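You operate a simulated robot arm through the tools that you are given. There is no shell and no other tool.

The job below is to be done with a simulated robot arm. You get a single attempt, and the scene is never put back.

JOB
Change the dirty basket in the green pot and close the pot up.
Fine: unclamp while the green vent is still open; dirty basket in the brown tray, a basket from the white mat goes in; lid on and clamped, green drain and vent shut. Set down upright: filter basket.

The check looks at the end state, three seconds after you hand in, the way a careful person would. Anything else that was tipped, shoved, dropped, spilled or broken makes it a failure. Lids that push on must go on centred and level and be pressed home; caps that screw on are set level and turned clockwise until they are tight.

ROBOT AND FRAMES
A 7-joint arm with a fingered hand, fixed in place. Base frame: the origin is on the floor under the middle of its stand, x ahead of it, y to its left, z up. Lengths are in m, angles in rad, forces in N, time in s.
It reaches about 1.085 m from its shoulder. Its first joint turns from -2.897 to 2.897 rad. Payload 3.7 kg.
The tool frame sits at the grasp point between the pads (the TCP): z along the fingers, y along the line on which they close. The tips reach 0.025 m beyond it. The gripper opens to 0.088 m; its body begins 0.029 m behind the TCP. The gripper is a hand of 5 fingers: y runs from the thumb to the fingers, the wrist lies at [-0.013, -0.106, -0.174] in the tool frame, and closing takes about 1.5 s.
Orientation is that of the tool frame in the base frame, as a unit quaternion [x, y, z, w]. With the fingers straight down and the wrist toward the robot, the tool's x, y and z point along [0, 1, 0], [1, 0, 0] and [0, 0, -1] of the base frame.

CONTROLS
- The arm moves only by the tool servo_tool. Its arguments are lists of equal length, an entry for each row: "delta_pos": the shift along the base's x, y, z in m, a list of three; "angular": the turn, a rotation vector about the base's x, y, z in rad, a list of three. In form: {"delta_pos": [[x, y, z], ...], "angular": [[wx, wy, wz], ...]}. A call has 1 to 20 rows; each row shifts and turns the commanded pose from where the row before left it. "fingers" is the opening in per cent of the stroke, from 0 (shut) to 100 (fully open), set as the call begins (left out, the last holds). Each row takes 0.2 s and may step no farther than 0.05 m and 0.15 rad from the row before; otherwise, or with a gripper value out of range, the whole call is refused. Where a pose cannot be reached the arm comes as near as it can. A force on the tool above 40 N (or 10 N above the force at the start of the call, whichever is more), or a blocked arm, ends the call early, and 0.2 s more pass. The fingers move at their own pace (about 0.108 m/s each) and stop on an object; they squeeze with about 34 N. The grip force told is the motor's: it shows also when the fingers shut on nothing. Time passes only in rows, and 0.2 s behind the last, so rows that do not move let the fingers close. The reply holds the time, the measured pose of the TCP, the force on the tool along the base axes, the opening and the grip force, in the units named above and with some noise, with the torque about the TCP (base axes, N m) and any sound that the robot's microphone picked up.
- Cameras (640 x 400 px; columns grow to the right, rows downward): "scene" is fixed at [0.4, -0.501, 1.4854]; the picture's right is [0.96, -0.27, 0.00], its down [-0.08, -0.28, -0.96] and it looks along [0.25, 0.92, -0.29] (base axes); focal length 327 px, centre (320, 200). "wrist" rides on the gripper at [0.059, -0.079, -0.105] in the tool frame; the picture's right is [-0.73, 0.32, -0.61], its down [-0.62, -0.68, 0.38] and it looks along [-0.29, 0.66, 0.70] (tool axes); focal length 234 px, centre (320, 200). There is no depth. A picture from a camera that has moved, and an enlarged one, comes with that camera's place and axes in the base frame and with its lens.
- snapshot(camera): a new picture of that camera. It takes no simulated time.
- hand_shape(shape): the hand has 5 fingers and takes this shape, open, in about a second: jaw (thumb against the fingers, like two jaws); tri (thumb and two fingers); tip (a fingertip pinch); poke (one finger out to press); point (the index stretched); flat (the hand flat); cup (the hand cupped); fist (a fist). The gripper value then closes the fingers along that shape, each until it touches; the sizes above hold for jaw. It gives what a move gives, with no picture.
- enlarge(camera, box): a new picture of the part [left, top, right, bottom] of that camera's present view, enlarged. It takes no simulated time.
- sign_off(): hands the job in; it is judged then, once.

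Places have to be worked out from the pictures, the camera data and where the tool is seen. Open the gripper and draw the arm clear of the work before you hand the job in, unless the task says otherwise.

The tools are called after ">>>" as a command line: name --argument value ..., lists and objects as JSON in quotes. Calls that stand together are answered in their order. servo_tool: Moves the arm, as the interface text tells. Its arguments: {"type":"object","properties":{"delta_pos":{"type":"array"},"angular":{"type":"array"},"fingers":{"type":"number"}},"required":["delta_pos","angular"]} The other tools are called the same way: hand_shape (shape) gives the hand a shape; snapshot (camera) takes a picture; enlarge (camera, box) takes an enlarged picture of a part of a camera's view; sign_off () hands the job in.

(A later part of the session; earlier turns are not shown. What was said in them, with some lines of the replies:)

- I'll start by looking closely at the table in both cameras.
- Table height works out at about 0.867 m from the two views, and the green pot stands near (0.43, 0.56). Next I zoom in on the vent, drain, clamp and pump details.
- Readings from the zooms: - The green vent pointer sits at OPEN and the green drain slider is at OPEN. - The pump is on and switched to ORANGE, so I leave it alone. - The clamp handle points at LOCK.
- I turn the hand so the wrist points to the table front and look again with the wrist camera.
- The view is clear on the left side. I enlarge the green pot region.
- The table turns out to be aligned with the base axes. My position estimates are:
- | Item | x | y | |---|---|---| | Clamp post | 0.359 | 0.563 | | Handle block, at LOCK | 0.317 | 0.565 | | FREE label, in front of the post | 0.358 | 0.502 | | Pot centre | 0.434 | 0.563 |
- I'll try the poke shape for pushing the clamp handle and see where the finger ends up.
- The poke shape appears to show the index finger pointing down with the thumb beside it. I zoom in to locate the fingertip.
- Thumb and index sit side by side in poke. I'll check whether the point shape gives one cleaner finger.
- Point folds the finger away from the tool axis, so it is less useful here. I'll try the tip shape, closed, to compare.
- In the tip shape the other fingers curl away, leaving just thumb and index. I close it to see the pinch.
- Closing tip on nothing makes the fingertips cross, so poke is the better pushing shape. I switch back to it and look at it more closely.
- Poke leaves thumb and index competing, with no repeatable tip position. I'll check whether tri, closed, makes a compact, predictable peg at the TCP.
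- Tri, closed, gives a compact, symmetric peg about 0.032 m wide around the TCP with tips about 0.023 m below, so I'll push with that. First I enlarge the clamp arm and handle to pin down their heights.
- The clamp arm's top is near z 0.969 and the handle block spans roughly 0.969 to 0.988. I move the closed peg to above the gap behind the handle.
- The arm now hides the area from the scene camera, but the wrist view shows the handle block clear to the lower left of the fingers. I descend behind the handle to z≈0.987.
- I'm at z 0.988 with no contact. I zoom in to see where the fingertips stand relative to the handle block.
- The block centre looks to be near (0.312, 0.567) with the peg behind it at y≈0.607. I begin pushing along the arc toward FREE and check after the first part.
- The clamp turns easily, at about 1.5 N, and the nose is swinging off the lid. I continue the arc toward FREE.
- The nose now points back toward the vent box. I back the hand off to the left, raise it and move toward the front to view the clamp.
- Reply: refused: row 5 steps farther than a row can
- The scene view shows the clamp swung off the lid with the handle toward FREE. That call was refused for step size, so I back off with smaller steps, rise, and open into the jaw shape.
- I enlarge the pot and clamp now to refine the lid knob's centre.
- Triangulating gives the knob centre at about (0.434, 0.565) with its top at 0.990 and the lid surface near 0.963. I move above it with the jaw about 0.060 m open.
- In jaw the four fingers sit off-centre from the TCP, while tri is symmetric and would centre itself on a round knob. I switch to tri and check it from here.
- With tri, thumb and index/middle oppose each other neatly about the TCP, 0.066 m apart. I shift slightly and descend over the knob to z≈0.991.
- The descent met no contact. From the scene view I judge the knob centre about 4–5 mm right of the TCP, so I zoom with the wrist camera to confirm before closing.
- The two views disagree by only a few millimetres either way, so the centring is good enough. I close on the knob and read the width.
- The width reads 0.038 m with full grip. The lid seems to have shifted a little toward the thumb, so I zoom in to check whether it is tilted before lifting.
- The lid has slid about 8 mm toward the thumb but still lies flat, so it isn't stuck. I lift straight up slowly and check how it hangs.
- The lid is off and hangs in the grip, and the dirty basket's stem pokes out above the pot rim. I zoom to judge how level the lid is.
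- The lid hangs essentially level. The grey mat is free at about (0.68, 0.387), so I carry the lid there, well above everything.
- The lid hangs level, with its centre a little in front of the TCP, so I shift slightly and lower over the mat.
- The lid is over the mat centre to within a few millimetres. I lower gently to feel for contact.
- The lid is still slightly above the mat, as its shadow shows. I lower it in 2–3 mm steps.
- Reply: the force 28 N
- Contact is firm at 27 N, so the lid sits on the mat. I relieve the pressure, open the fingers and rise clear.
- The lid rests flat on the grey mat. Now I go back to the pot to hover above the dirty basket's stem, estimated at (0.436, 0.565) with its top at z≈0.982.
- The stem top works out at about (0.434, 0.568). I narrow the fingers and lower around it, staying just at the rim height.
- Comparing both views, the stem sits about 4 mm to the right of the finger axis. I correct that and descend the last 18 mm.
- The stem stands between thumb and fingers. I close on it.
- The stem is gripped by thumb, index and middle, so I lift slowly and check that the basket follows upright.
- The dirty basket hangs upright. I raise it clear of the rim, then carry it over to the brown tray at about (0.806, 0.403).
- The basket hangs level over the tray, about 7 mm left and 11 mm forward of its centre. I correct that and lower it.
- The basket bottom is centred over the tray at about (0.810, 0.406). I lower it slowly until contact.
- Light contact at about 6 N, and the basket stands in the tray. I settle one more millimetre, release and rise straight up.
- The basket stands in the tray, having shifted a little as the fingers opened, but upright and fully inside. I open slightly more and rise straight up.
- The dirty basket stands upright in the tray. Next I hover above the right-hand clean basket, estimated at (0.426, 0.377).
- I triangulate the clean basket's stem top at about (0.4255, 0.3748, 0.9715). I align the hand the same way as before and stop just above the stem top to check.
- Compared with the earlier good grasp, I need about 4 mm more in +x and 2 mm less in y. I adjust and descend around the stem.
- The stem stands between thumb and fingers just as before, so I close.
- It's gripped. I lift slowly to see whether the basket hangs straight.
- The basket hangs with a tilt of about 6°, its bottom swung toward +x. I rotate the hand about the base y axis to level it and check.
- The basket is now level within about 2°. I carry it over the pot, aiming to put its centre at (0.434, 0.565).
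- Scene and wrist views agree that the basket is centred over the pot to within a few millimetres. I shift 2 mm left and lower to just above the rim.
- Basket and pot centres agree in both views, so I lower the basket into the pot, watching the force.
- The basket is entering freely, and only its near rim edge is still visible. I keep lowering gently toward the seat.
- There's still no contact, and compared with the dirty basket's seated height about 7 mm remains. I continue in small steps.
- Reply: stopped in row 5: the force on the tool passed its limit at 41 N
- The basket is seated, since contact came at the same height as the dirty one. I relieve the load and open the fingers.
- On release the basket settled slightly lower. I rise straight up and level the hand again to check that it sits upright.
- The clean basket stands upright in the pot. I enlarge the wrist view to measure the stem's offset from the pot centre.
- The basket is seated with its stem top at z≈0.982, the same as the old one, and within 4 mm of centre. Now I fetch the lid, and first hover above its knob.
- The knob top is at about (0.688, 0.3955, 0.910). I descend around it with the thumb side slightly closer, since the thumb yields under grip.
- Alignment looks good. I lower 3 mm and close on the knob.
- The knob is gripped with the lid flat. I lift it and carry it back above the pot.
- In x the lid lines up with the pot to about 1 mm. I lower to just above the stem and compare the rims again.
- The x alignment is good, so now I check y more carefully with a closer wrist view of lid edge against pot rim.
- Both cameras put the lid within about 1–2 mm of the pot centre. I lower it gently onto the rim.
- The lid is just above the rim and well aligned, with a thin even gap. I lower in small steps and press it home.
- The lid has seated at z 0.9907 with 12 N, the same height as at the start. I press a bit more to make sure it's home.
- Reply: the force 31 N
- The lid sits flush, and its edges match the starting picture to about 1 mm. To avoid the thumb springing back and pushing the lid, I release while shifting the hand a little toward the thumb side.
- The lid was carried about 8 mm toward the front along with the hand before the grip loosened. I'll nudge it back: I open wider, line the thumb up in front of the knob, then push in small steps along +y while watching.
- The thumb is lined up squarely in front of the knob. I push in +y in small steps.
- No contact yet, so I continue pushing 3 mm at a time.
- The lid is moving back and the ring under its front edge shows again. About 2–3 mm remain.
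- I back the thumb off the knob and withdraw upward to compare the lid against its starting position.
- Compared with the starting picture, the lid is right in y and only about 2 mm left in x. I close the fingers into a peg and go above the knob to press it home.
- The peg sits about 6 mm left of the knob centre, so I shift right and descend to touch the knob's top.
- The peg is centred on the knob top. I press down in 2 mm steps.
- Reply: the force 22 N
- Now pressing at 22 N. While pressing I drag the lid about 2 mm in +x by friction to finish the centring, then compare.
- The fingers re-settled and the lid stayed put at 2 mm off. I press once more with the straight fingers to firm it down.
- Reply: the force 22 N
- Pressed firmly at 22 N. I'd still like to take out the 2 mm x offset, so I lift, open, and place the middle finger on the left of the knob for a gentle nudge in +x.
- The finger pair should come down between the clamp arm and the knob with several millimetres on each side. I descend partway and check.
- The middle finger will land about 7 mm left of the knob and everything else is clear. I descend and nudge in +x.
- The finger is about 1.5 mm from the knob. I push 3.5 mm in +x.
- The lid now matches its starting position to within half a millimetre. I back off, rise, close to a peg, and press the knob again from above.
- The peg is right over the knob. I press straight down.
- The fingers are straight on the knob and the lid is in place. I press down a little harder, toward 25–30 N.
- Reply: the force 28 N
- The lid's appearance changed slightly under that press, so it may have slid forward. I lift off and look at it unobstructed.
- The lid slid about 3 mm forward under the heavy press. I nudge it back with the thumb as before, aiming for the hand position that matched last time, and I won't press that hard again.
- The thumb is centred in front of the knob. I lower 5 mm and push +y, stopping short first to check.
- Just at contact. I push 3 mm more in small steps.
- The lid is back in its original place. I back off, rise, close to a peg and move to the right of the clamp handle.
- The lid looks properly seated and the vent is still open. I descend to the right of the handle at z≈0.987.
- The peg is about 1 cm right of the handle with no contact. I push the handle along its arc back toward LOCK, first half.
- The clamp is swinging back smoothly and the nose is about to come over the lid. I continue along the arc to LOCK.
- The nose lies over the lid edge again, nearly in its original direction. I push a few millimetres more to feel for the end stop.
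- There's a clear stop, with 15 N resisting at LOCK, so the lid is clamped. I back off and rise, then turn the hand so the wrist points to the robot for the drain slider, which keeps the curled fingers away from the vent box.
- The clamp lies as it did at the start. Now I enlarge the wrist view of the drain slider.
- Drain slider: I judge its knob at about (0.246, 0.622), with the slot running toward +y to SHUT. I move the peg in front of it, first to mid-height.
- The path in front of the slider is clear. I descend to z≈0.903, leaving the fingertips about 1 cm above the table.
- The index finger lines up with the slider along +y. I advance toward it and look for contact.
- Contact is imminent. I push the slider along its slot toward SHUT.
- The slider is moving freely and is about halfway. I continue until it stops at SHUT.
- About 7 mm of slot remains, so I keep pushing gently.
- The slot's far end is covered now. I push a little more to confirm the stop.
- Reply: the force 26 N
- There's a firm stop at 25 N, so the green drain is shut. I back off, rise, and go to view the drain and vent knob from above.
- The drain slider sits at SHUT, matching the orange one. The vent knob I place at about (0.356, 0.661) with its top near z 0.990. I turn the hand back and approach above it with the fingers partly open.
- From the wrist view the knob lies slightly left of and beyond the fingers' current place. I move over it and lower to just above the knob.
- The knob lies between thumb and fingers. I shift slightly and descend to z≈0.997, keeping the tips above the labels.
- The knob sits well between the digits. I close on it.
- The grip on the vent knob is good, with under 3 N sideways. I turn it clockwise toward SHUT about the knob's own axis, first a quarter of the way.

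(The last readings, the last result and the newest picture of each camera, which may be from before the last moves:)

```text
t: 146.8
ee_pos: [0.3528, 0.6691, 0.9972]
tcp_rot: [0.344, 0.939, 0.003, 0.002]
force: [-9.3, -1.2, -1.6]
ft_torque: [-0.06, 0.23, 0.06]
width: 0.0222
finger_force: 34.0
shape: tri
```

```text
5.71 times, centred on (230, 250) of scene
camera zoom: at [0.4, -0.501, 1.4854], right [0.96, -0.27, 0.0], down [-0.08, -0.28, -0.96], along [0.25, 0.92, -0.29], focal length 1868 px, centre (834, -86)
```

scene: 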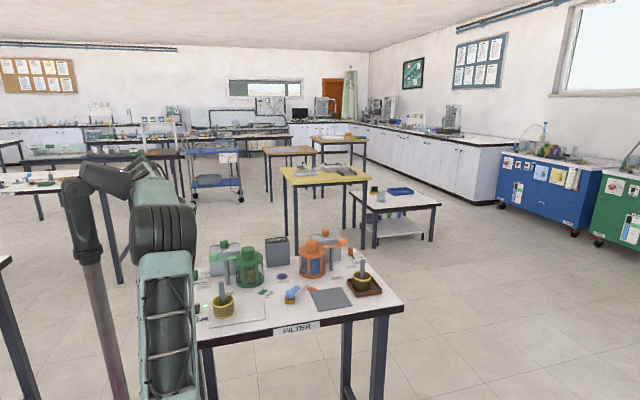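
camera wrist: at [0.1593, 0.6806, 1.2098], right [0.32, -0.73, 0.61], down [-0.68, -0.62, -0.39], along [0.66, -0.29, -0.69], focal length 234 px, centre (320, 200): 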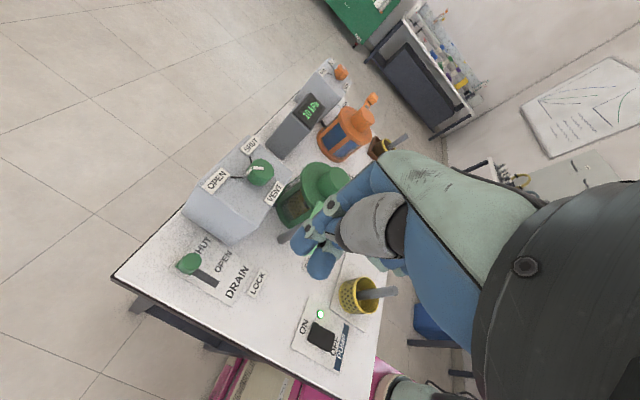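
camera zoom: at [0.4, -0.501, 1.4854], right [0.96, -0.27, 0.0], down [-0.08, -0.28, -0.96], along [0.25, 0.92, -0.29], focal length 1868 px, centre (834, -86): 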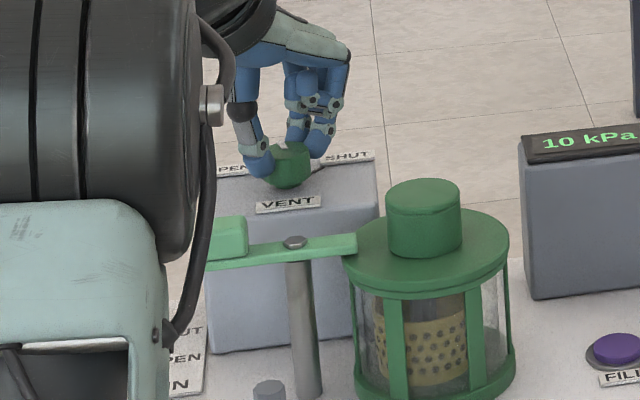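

The knob turns with the hand. A small sideways force of 9 N says my axis correction was a bit large, so I continue turning without further shift.

>>> servo_tool --delta_pos '[[-0.0005, 0, 0], [0, 0, 0], [0, -0.0002, 0]]' --angular '[[0, 0, -0.1425], [0, 0, -0.1425], [0, 0, -0.1425]]'

>>> enlarge --camera "wrist" --box '[200, 160, 400, 340]'

```text
t: 147.6
ee_pos: [0.353, 0.6696, 0.9968]
tcp_rot: [0.535, 0.845, 0.002, 0.002]
force: [-11.0, 1.9, 1.6]
ft_torque: [0.0, 0.24, 0.04]
width: 0.0219
finger_force: 34.0
shape: tri
```

```text
2.22 times, centred on (300, 250) of wrist
camera zoom: at [0.2553, 0.6877, 1.1032], right [0.6, -0.52, 0.61], down [-0.35, -0.85, -0.39], along [0.72, 0.02, -0.69], focal length 520 px, centre (364, 89)
```

zoom: 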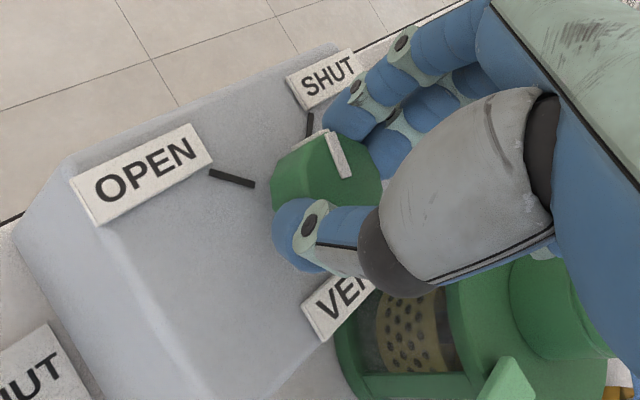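

Halfway, with the pointer now between the two marks. I continue turning clockwise.

>>> servo_tool --delta_pos '[[-0.0008, 0, 0], [-0.0004, -0.0004, 0], [0, -0.0004, 0]]' --angular '[[0, 0, -0.1425], [0, 0, -0.1425], [0, 0, -0.1425]]'

>>> enlarge --camera "wrist" --box '[200, 160, 400, 340]'

```text
t: 148.4
ee_pos: [0.3519, 0.6689, 0.9961]
tcp_rot: [0.703, 0.711, 0.003, 0.002]
force: [-9.6, 7.9, 2.7]
ft_torque: [0.12, 0.24, 0.05]
width: 0.0221
finger_force: 33.9
shape: tri
```

```text
2.22 times, centred on (300, 250) of wrist
camera zoom: at [0.272, 0.7254, 1.1028], right [0.33, -0.72, 0.61], down [-0.67, -0.63, -0.39], along [0.67, -0.28, -0.69], focal length 520 px, centre (364, 89)
```

zoom: 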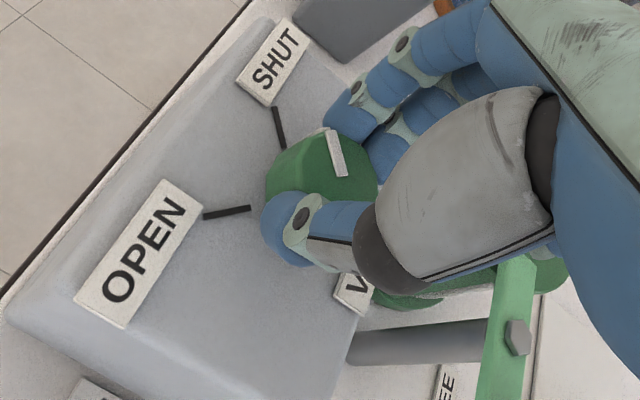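

The marks are 90° apart and I've turned about 74°. I turn the remaining 16° to SHUT.

>>> servo_tool --delta_pos '[[-0.0004, -0.0006, 0], [-0.0004, -0.0006, 0], [0, 0, 0]]' --angular '[[0, 0, -0.144], [0, 0, -0.144], [0, 0, 0]]'

>>> enlarge --camera "wrist" --box '[200, 160, 400, 340]'

```text
t: 149.2
ee_pos: [0.3498, 0.669, 0.9959]
tcp_rot: [0.797, 0.604, 0.002, 0.002]
force: [-11.0, 21.6, 7.1]
ft_torque: [0.45, 0.27, 0.34]
width: 0.0213
finger_force: 33.9
shape: tri
```

```text
2.22 times, centred on (300, 250) of wrist
camera zoom: at [0.2903, 0.7446, 1.1029], right [0.11, -0.79, 0.61], down [-0.82, -0.42, -0.39], along [0.56, -0.46, -0.69], focal length 520 px, centre (364, 89)
```

zoom: 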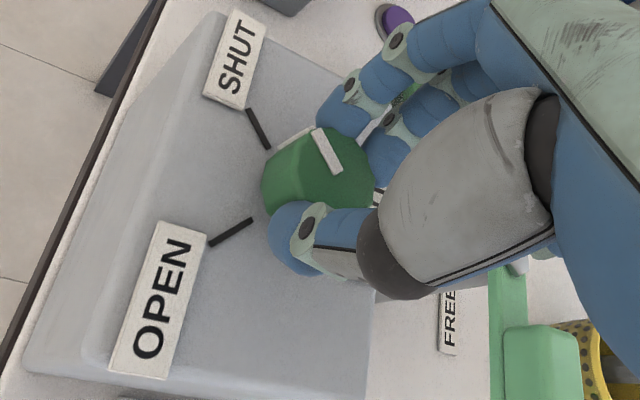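

The pointer is parallel to the SHUT mark and the torque has risen, so it's at the stop after 90°. I add a slight extra turn to be sure, then release.

>>> servo_tool --delta_pos '[[-0.0005, 0.001, 0], [0, 0, 0]]' --angular '[[0, 0, -0.05], [0, 0, 0]]'

>>> enlarge --camera "wrist" --box '[200, 160, 400, 340]'

```text
t: 149.8
ee_pos: [0.351, 0.6675, 0.9962]
tcp_rot: [0.813, 0.583, 0.002, 0.003]
force: [-9.9, 19.2, 8.1]
ft_torque: [0.37, 0.22, 0.29]
width: 0.0215
finger_force: 33.8
shape: tri
```

```text
2.22 times, centred on (300, 250) of wrist
camera zoom: at [0.2943, 0.7482, 1.1028], right [0.07, -0.79, 0.61], down [-0.84, -0.37, -0.39], along [0.53, -0.49, -0.69], focal length 520 px, centre (364, 89)
```

zoom: 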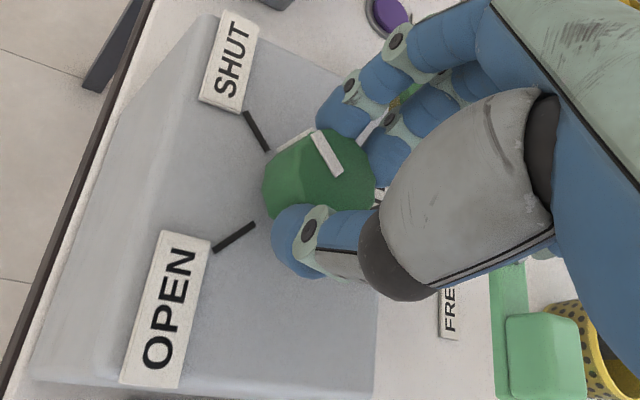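

The vent pointer lines up with SHUT. I open the fingers and rise straight up.

>>> servo_tool --delta_pos '[[0, 0, 0], [0, 0, 0], [0, 0, 0]]' --angular '[[0, 0, 0], [0, 0, 0], [0, 0, 0]]' --fingers 60

>>> servo_tool --delta_pos '[[0, 0, 0.01], [0, 0, 0.03], [0, 0, 0.04], [0, 0, 0.04]]' --angular '[[0, 0, 0], [0, 0, 0], [0, 0, 0], [0, 0, 0]]'

>>> snapshot --camera "wrist"

>>> enlarge --camera "wrist" --box '[150, 120, 350, 300]'

>>> enlarge --camera "scene" --box '[180, 225, 270, 295]'

```text
t: 150.6
ee_pos: [0.3516, 0.6664, 0.9956]
tcp_rot: [0.812, 0.583, 0.002, 0.003]
force: [1.6, -0.9, -0.7]
ft_torque: [-0.02, -0.01, 0.0]
width: 0.0524
finger_force: 0.1
shape: tri
```

```text
t: 151.6
ee_pos: [0.3505, 0.6674, 1.0866]
tcp_rot: [0.812, 0.584, 0.001, 0.003]
force: [-0.3, -0.1, 0.5]
ft_torque: [0.02, -0.03, -0.02]
width: 0.0524
finger_force: 0.1
shape: tri
out of reach, approached as far as the arm can: row 4
```

```text
taken
camera wrist: at [0.2944, 0.7476, 1.1933], right [0.07, -0.79, 0.61], down [-0.84, -0.38, -0.39], along [0.53, -0.49, -0.69], focal length 234 px, centre (320, 200)
```

wrist: 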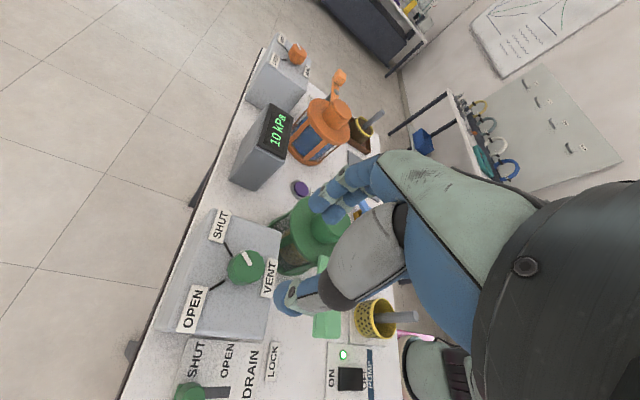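

```text
2.22 times, centred on (250, 210) of wrist
camera zoom: at [0.2944, 0.7476, 1.1933], right [0.07, -0.79, 0.61], down [-0.84, -0.38, -0.39], along [0.53, -0.49, -0.69], focal length 520 px, centre (476, 178)
```

zoom: 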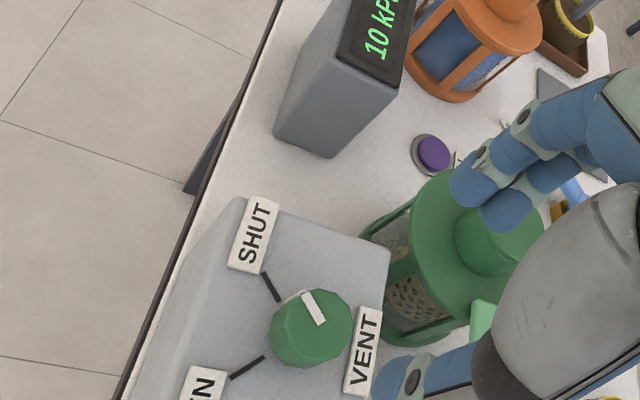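

```text
5.71 times, centred on (225, 260) of scene
camera zoom: at [0.4, -0.501, 1.4854], right [0.96, -0.27, 0.0], down [-0.08, -0.28, -0.96], along [0.25, 0.92, -0.29], focal length 1868 px, centre (863, -143)
```

zoom: 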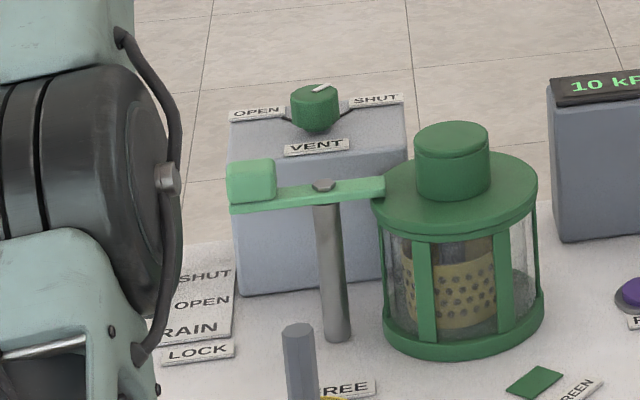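

The vent pointer shows SHUT, just like the orange one. I withdraw the hand toward the starting area, turning back and rising clear of the work.

>>> servo_tool --delta_pos '[[0, -0.005, 0], [0, -0.01, 0], [0, -0.015, 0], [0, -0.02, 0.005], [0, -0.025, 0.01], [0, -0.03, 0.01], [0, -0.035, 0.015], [0, -0.035, 0.02], [0, -0.04, 0.02], [0, -0.04, 0.02], [0, -0.04, 0.02], [0, -0.03, 0.02]]' --angular '[[0, 0, 0.13], [0, 0, 0.13], [0, 0, 0.13], [0, 0, 0.13], [0, 0, 0.13], [0, 0, 0.13], [0, 0, 0.13], [0, 0, 0.13], [0, 0, 0.13], [0, 0, 0.13], [0, 0, 0.13], [0, 0, 0.13]]'

>>> snapshot --camera "scene"

>>> snapshot --camera "wrist"

```text
t: 154.2
ee_pos: [0.35, 0.3428, 1.2276]
tcp_rot: [0.165, 0.986, 0.002, 0.0]
force: [0.5, 1.5, 0.6]
ft_torque: [0.01, 0.0, -0.04]
width: 0.0523
finger_force: 0.3
shape: tri
```

```text
taken
```

scene: 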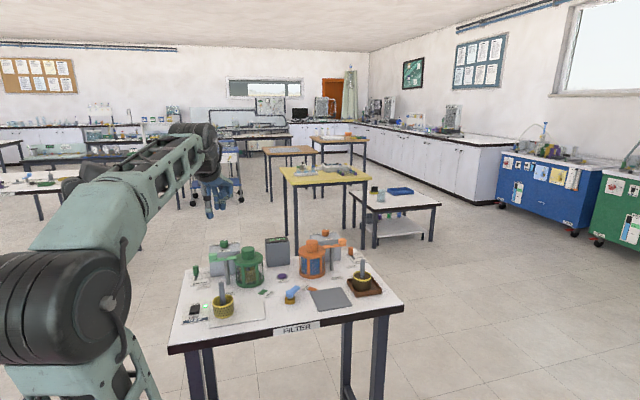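

```text
taken
camera wrist: at [0.2708, 0.2861, 1.3332], right [0.79, 0.06, 0.61], down [0.37, -0.85, -0.39], along [0.49, 0.53, -0.69], focal length 234 px, centre (320, 200)
```

wrist: 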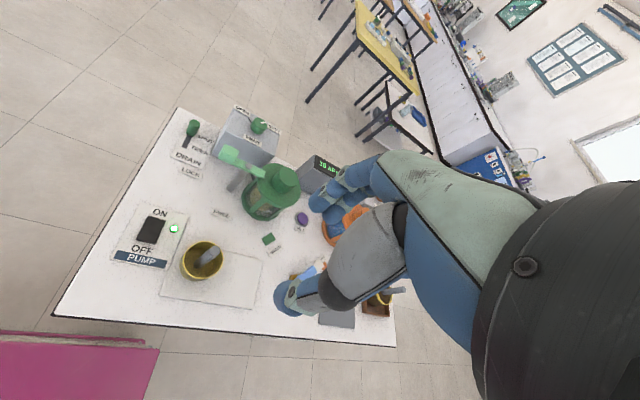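

Now I inspect the whole table in detail before handing in.

>>> enlarge --camera "scene" --box '[170, 225, 280, 325]'

>>> enlarge --camera "scene" --box '[270, 225, 410, 325]'

>>> enlarge --camera "scene" --box '[224, 240, 280, 275]'

>>> enlarge --camera "wrist" --box '[150, 90, 330, 230]'

>>> enlarge --camera "scene" --box '[185, 230, 245, 280]'

```text
4.00 times, centred on (225, 275) of scene
camera zoom: at [0.4, -0.501, 1.4854], right [0.96, -0.27, 0.0], down [-0.08, -0.28, -0.96], along [0.25, 0.92, -0.29], focal length 1307 px, centre (700, -100)
```

zoom: 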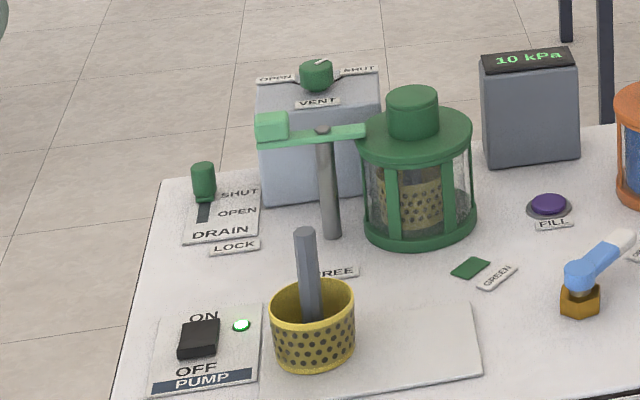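

```text
4.00 times, centred on (340, 275) of scene
camera zoom: at [0.4, -0.501, 1.4854], right [0.96, -0.27, 0.0], down [-0.08, -0.28, -0.96], along [0.25, 0.92, -0.29], focal length 1307 px, centre (240, -100)
```

zoom: 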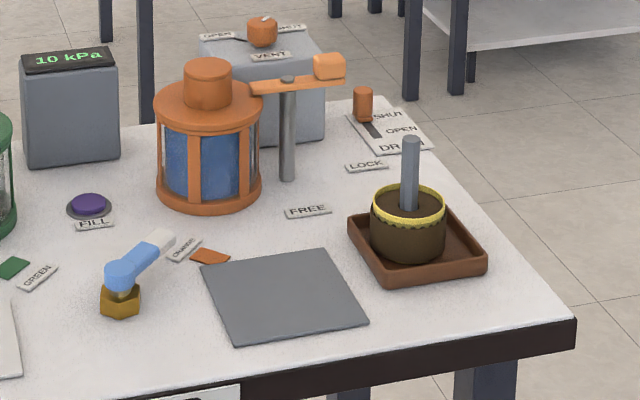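

```text
11.43 times, centred on (252, 258) of scene
camera zoom: at [0.4, -0.501, 1.4854], right [0.96, -0.27, 0.0], down [-0.08, -0.28, -0.96], along [0.25, 0.92, -0.29], focal length 3736 px, centre (1097, -457)
```

zoom: 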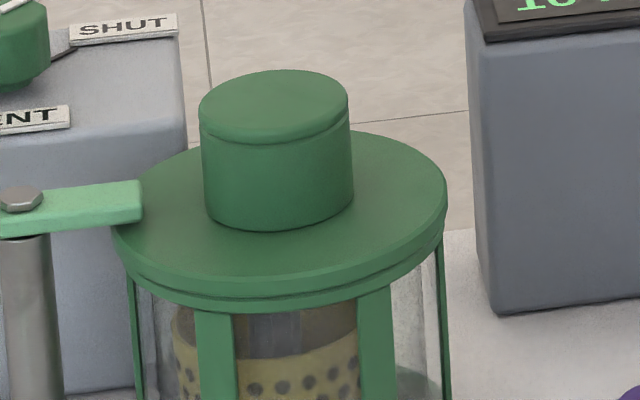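

```text
2.86 times, centred on (240, 160) of wrist
camera zoom: at [0.2708, 0.2861, 1.3332], right [0.79, 0.06, 0.61], down [0.37, -0.85, -0.39], along [0.49, 0.53, -0.69], focal length 669 px, centre (549, 314)
```

zoom: 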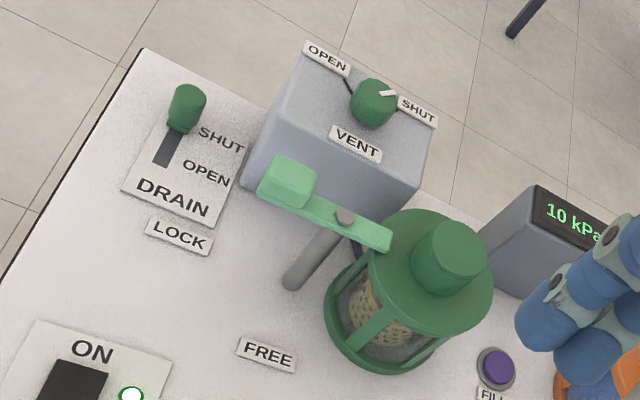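

```text
8.00 times, centred on (215, 255) of scene
camera zoom: at [0.4, -0.501, 1.4854], right [0.96, -0.27, 0.0], down [-0.08, -0.28, -0.96], along [0.25, 0.92, -0.29], focal length 2615 px, centre (1160, -240)
```

zoom: 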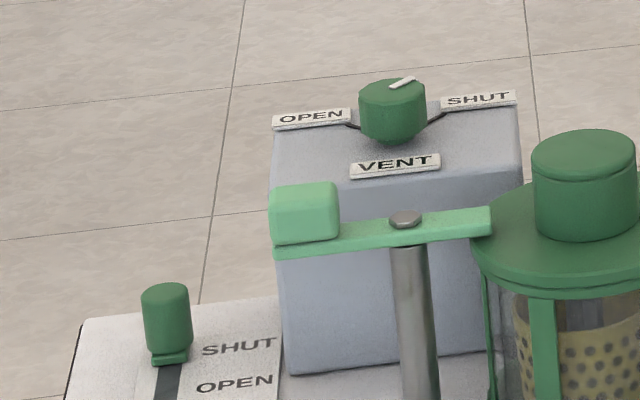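

Everything matches the goal:
- The lid is at its original position, with the clamp nose over it.
- The green drain and vent are at SHUT.
- The dirty basket stands upright in the tray, and a clean basket is in the pot.
- Pump, selector and orange pot are unchanged.

I open the hand fully and draw the arm further away.

>>> servo_tool --delta_pos '[[0.005, -0.02, 0.03], [0.005, -0.02, 0.03], [0.005, -0.015, 0.03], [0, 0, 0], [0, 0, 0]]' --angular '[[0, 0, 0], [0, 0, 0], [0, 0, 0], [0, 0, 0], [0, 0, 0]]' --fingers 100

>>> enlarge --camera "scene" --box '[170, 215, 410, 345]'

```text
t: 155.4
ee_pos: [0.366, 0.2846, 1.3167]
tcp_rot: [0.167, 0.986, 0.004, 0.0]
force: [-0.2, 0.3, 0.8]
ft_torque: [-0.01, 0.01, -0.01]
width: 0.0875
finger_force: 0.1
shape: tri
```

```text
2.67 times, centred on (290, 280) of scene
camera zoom: at [0.4, -0.501, 1.4854], right [0.96, -0.27, 0.0], down [-0.08, -0.28, -0.96], along [0.25, 0.92, -0.29], focal length 872 px, centre (400, -13)
```

zoom: 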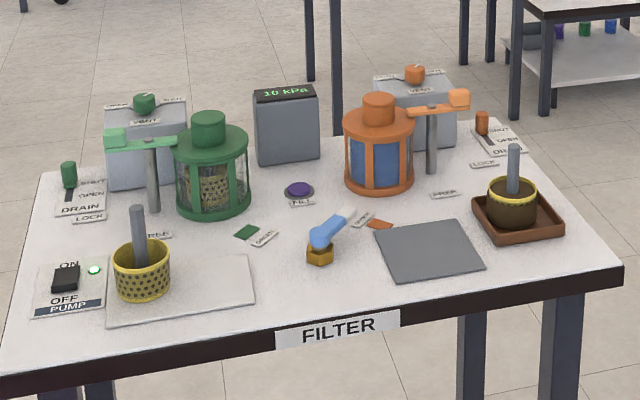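

The arm is clear, the gripper is open, and the table is in the wanted end state. I hand the job in.

>>> sign_off

```text
The job is handed in.
```

The basket in the green pot has been changed and the pot is closed up again. I have handed the job in, but no verdict has come back yet.

- **Unclamping:** I swung the green clamp to FREE while the green vent was still open.
- **Dirty basket:** it stands upright in the brown tray.
- **Clean basket:** one from the white mat now sits upright in the green pot. Its stem top is at the same height as the old one's was.
- **Lid:** it is on level, within about 1 mm of where it started, and the clamp is against its stop at LOCK. It slid twice while I was fitting it: once on release, and once when I pressed it with 27 N. I nudged it back each time and did not press it again after the last nudge, so only the clamp has held it down since then.
- **Drain and vent:** the green drain is at its end stop on SHUT. I turned the green vent 90° to SHUT, where it also reached a stop.

I left the pump, the selector, the FILL button and the orange pot alone. The other clean basket is still on its mat, and the final picture shows nothing else tipped or spilled. The gripper is open and the arm is clear of the table.
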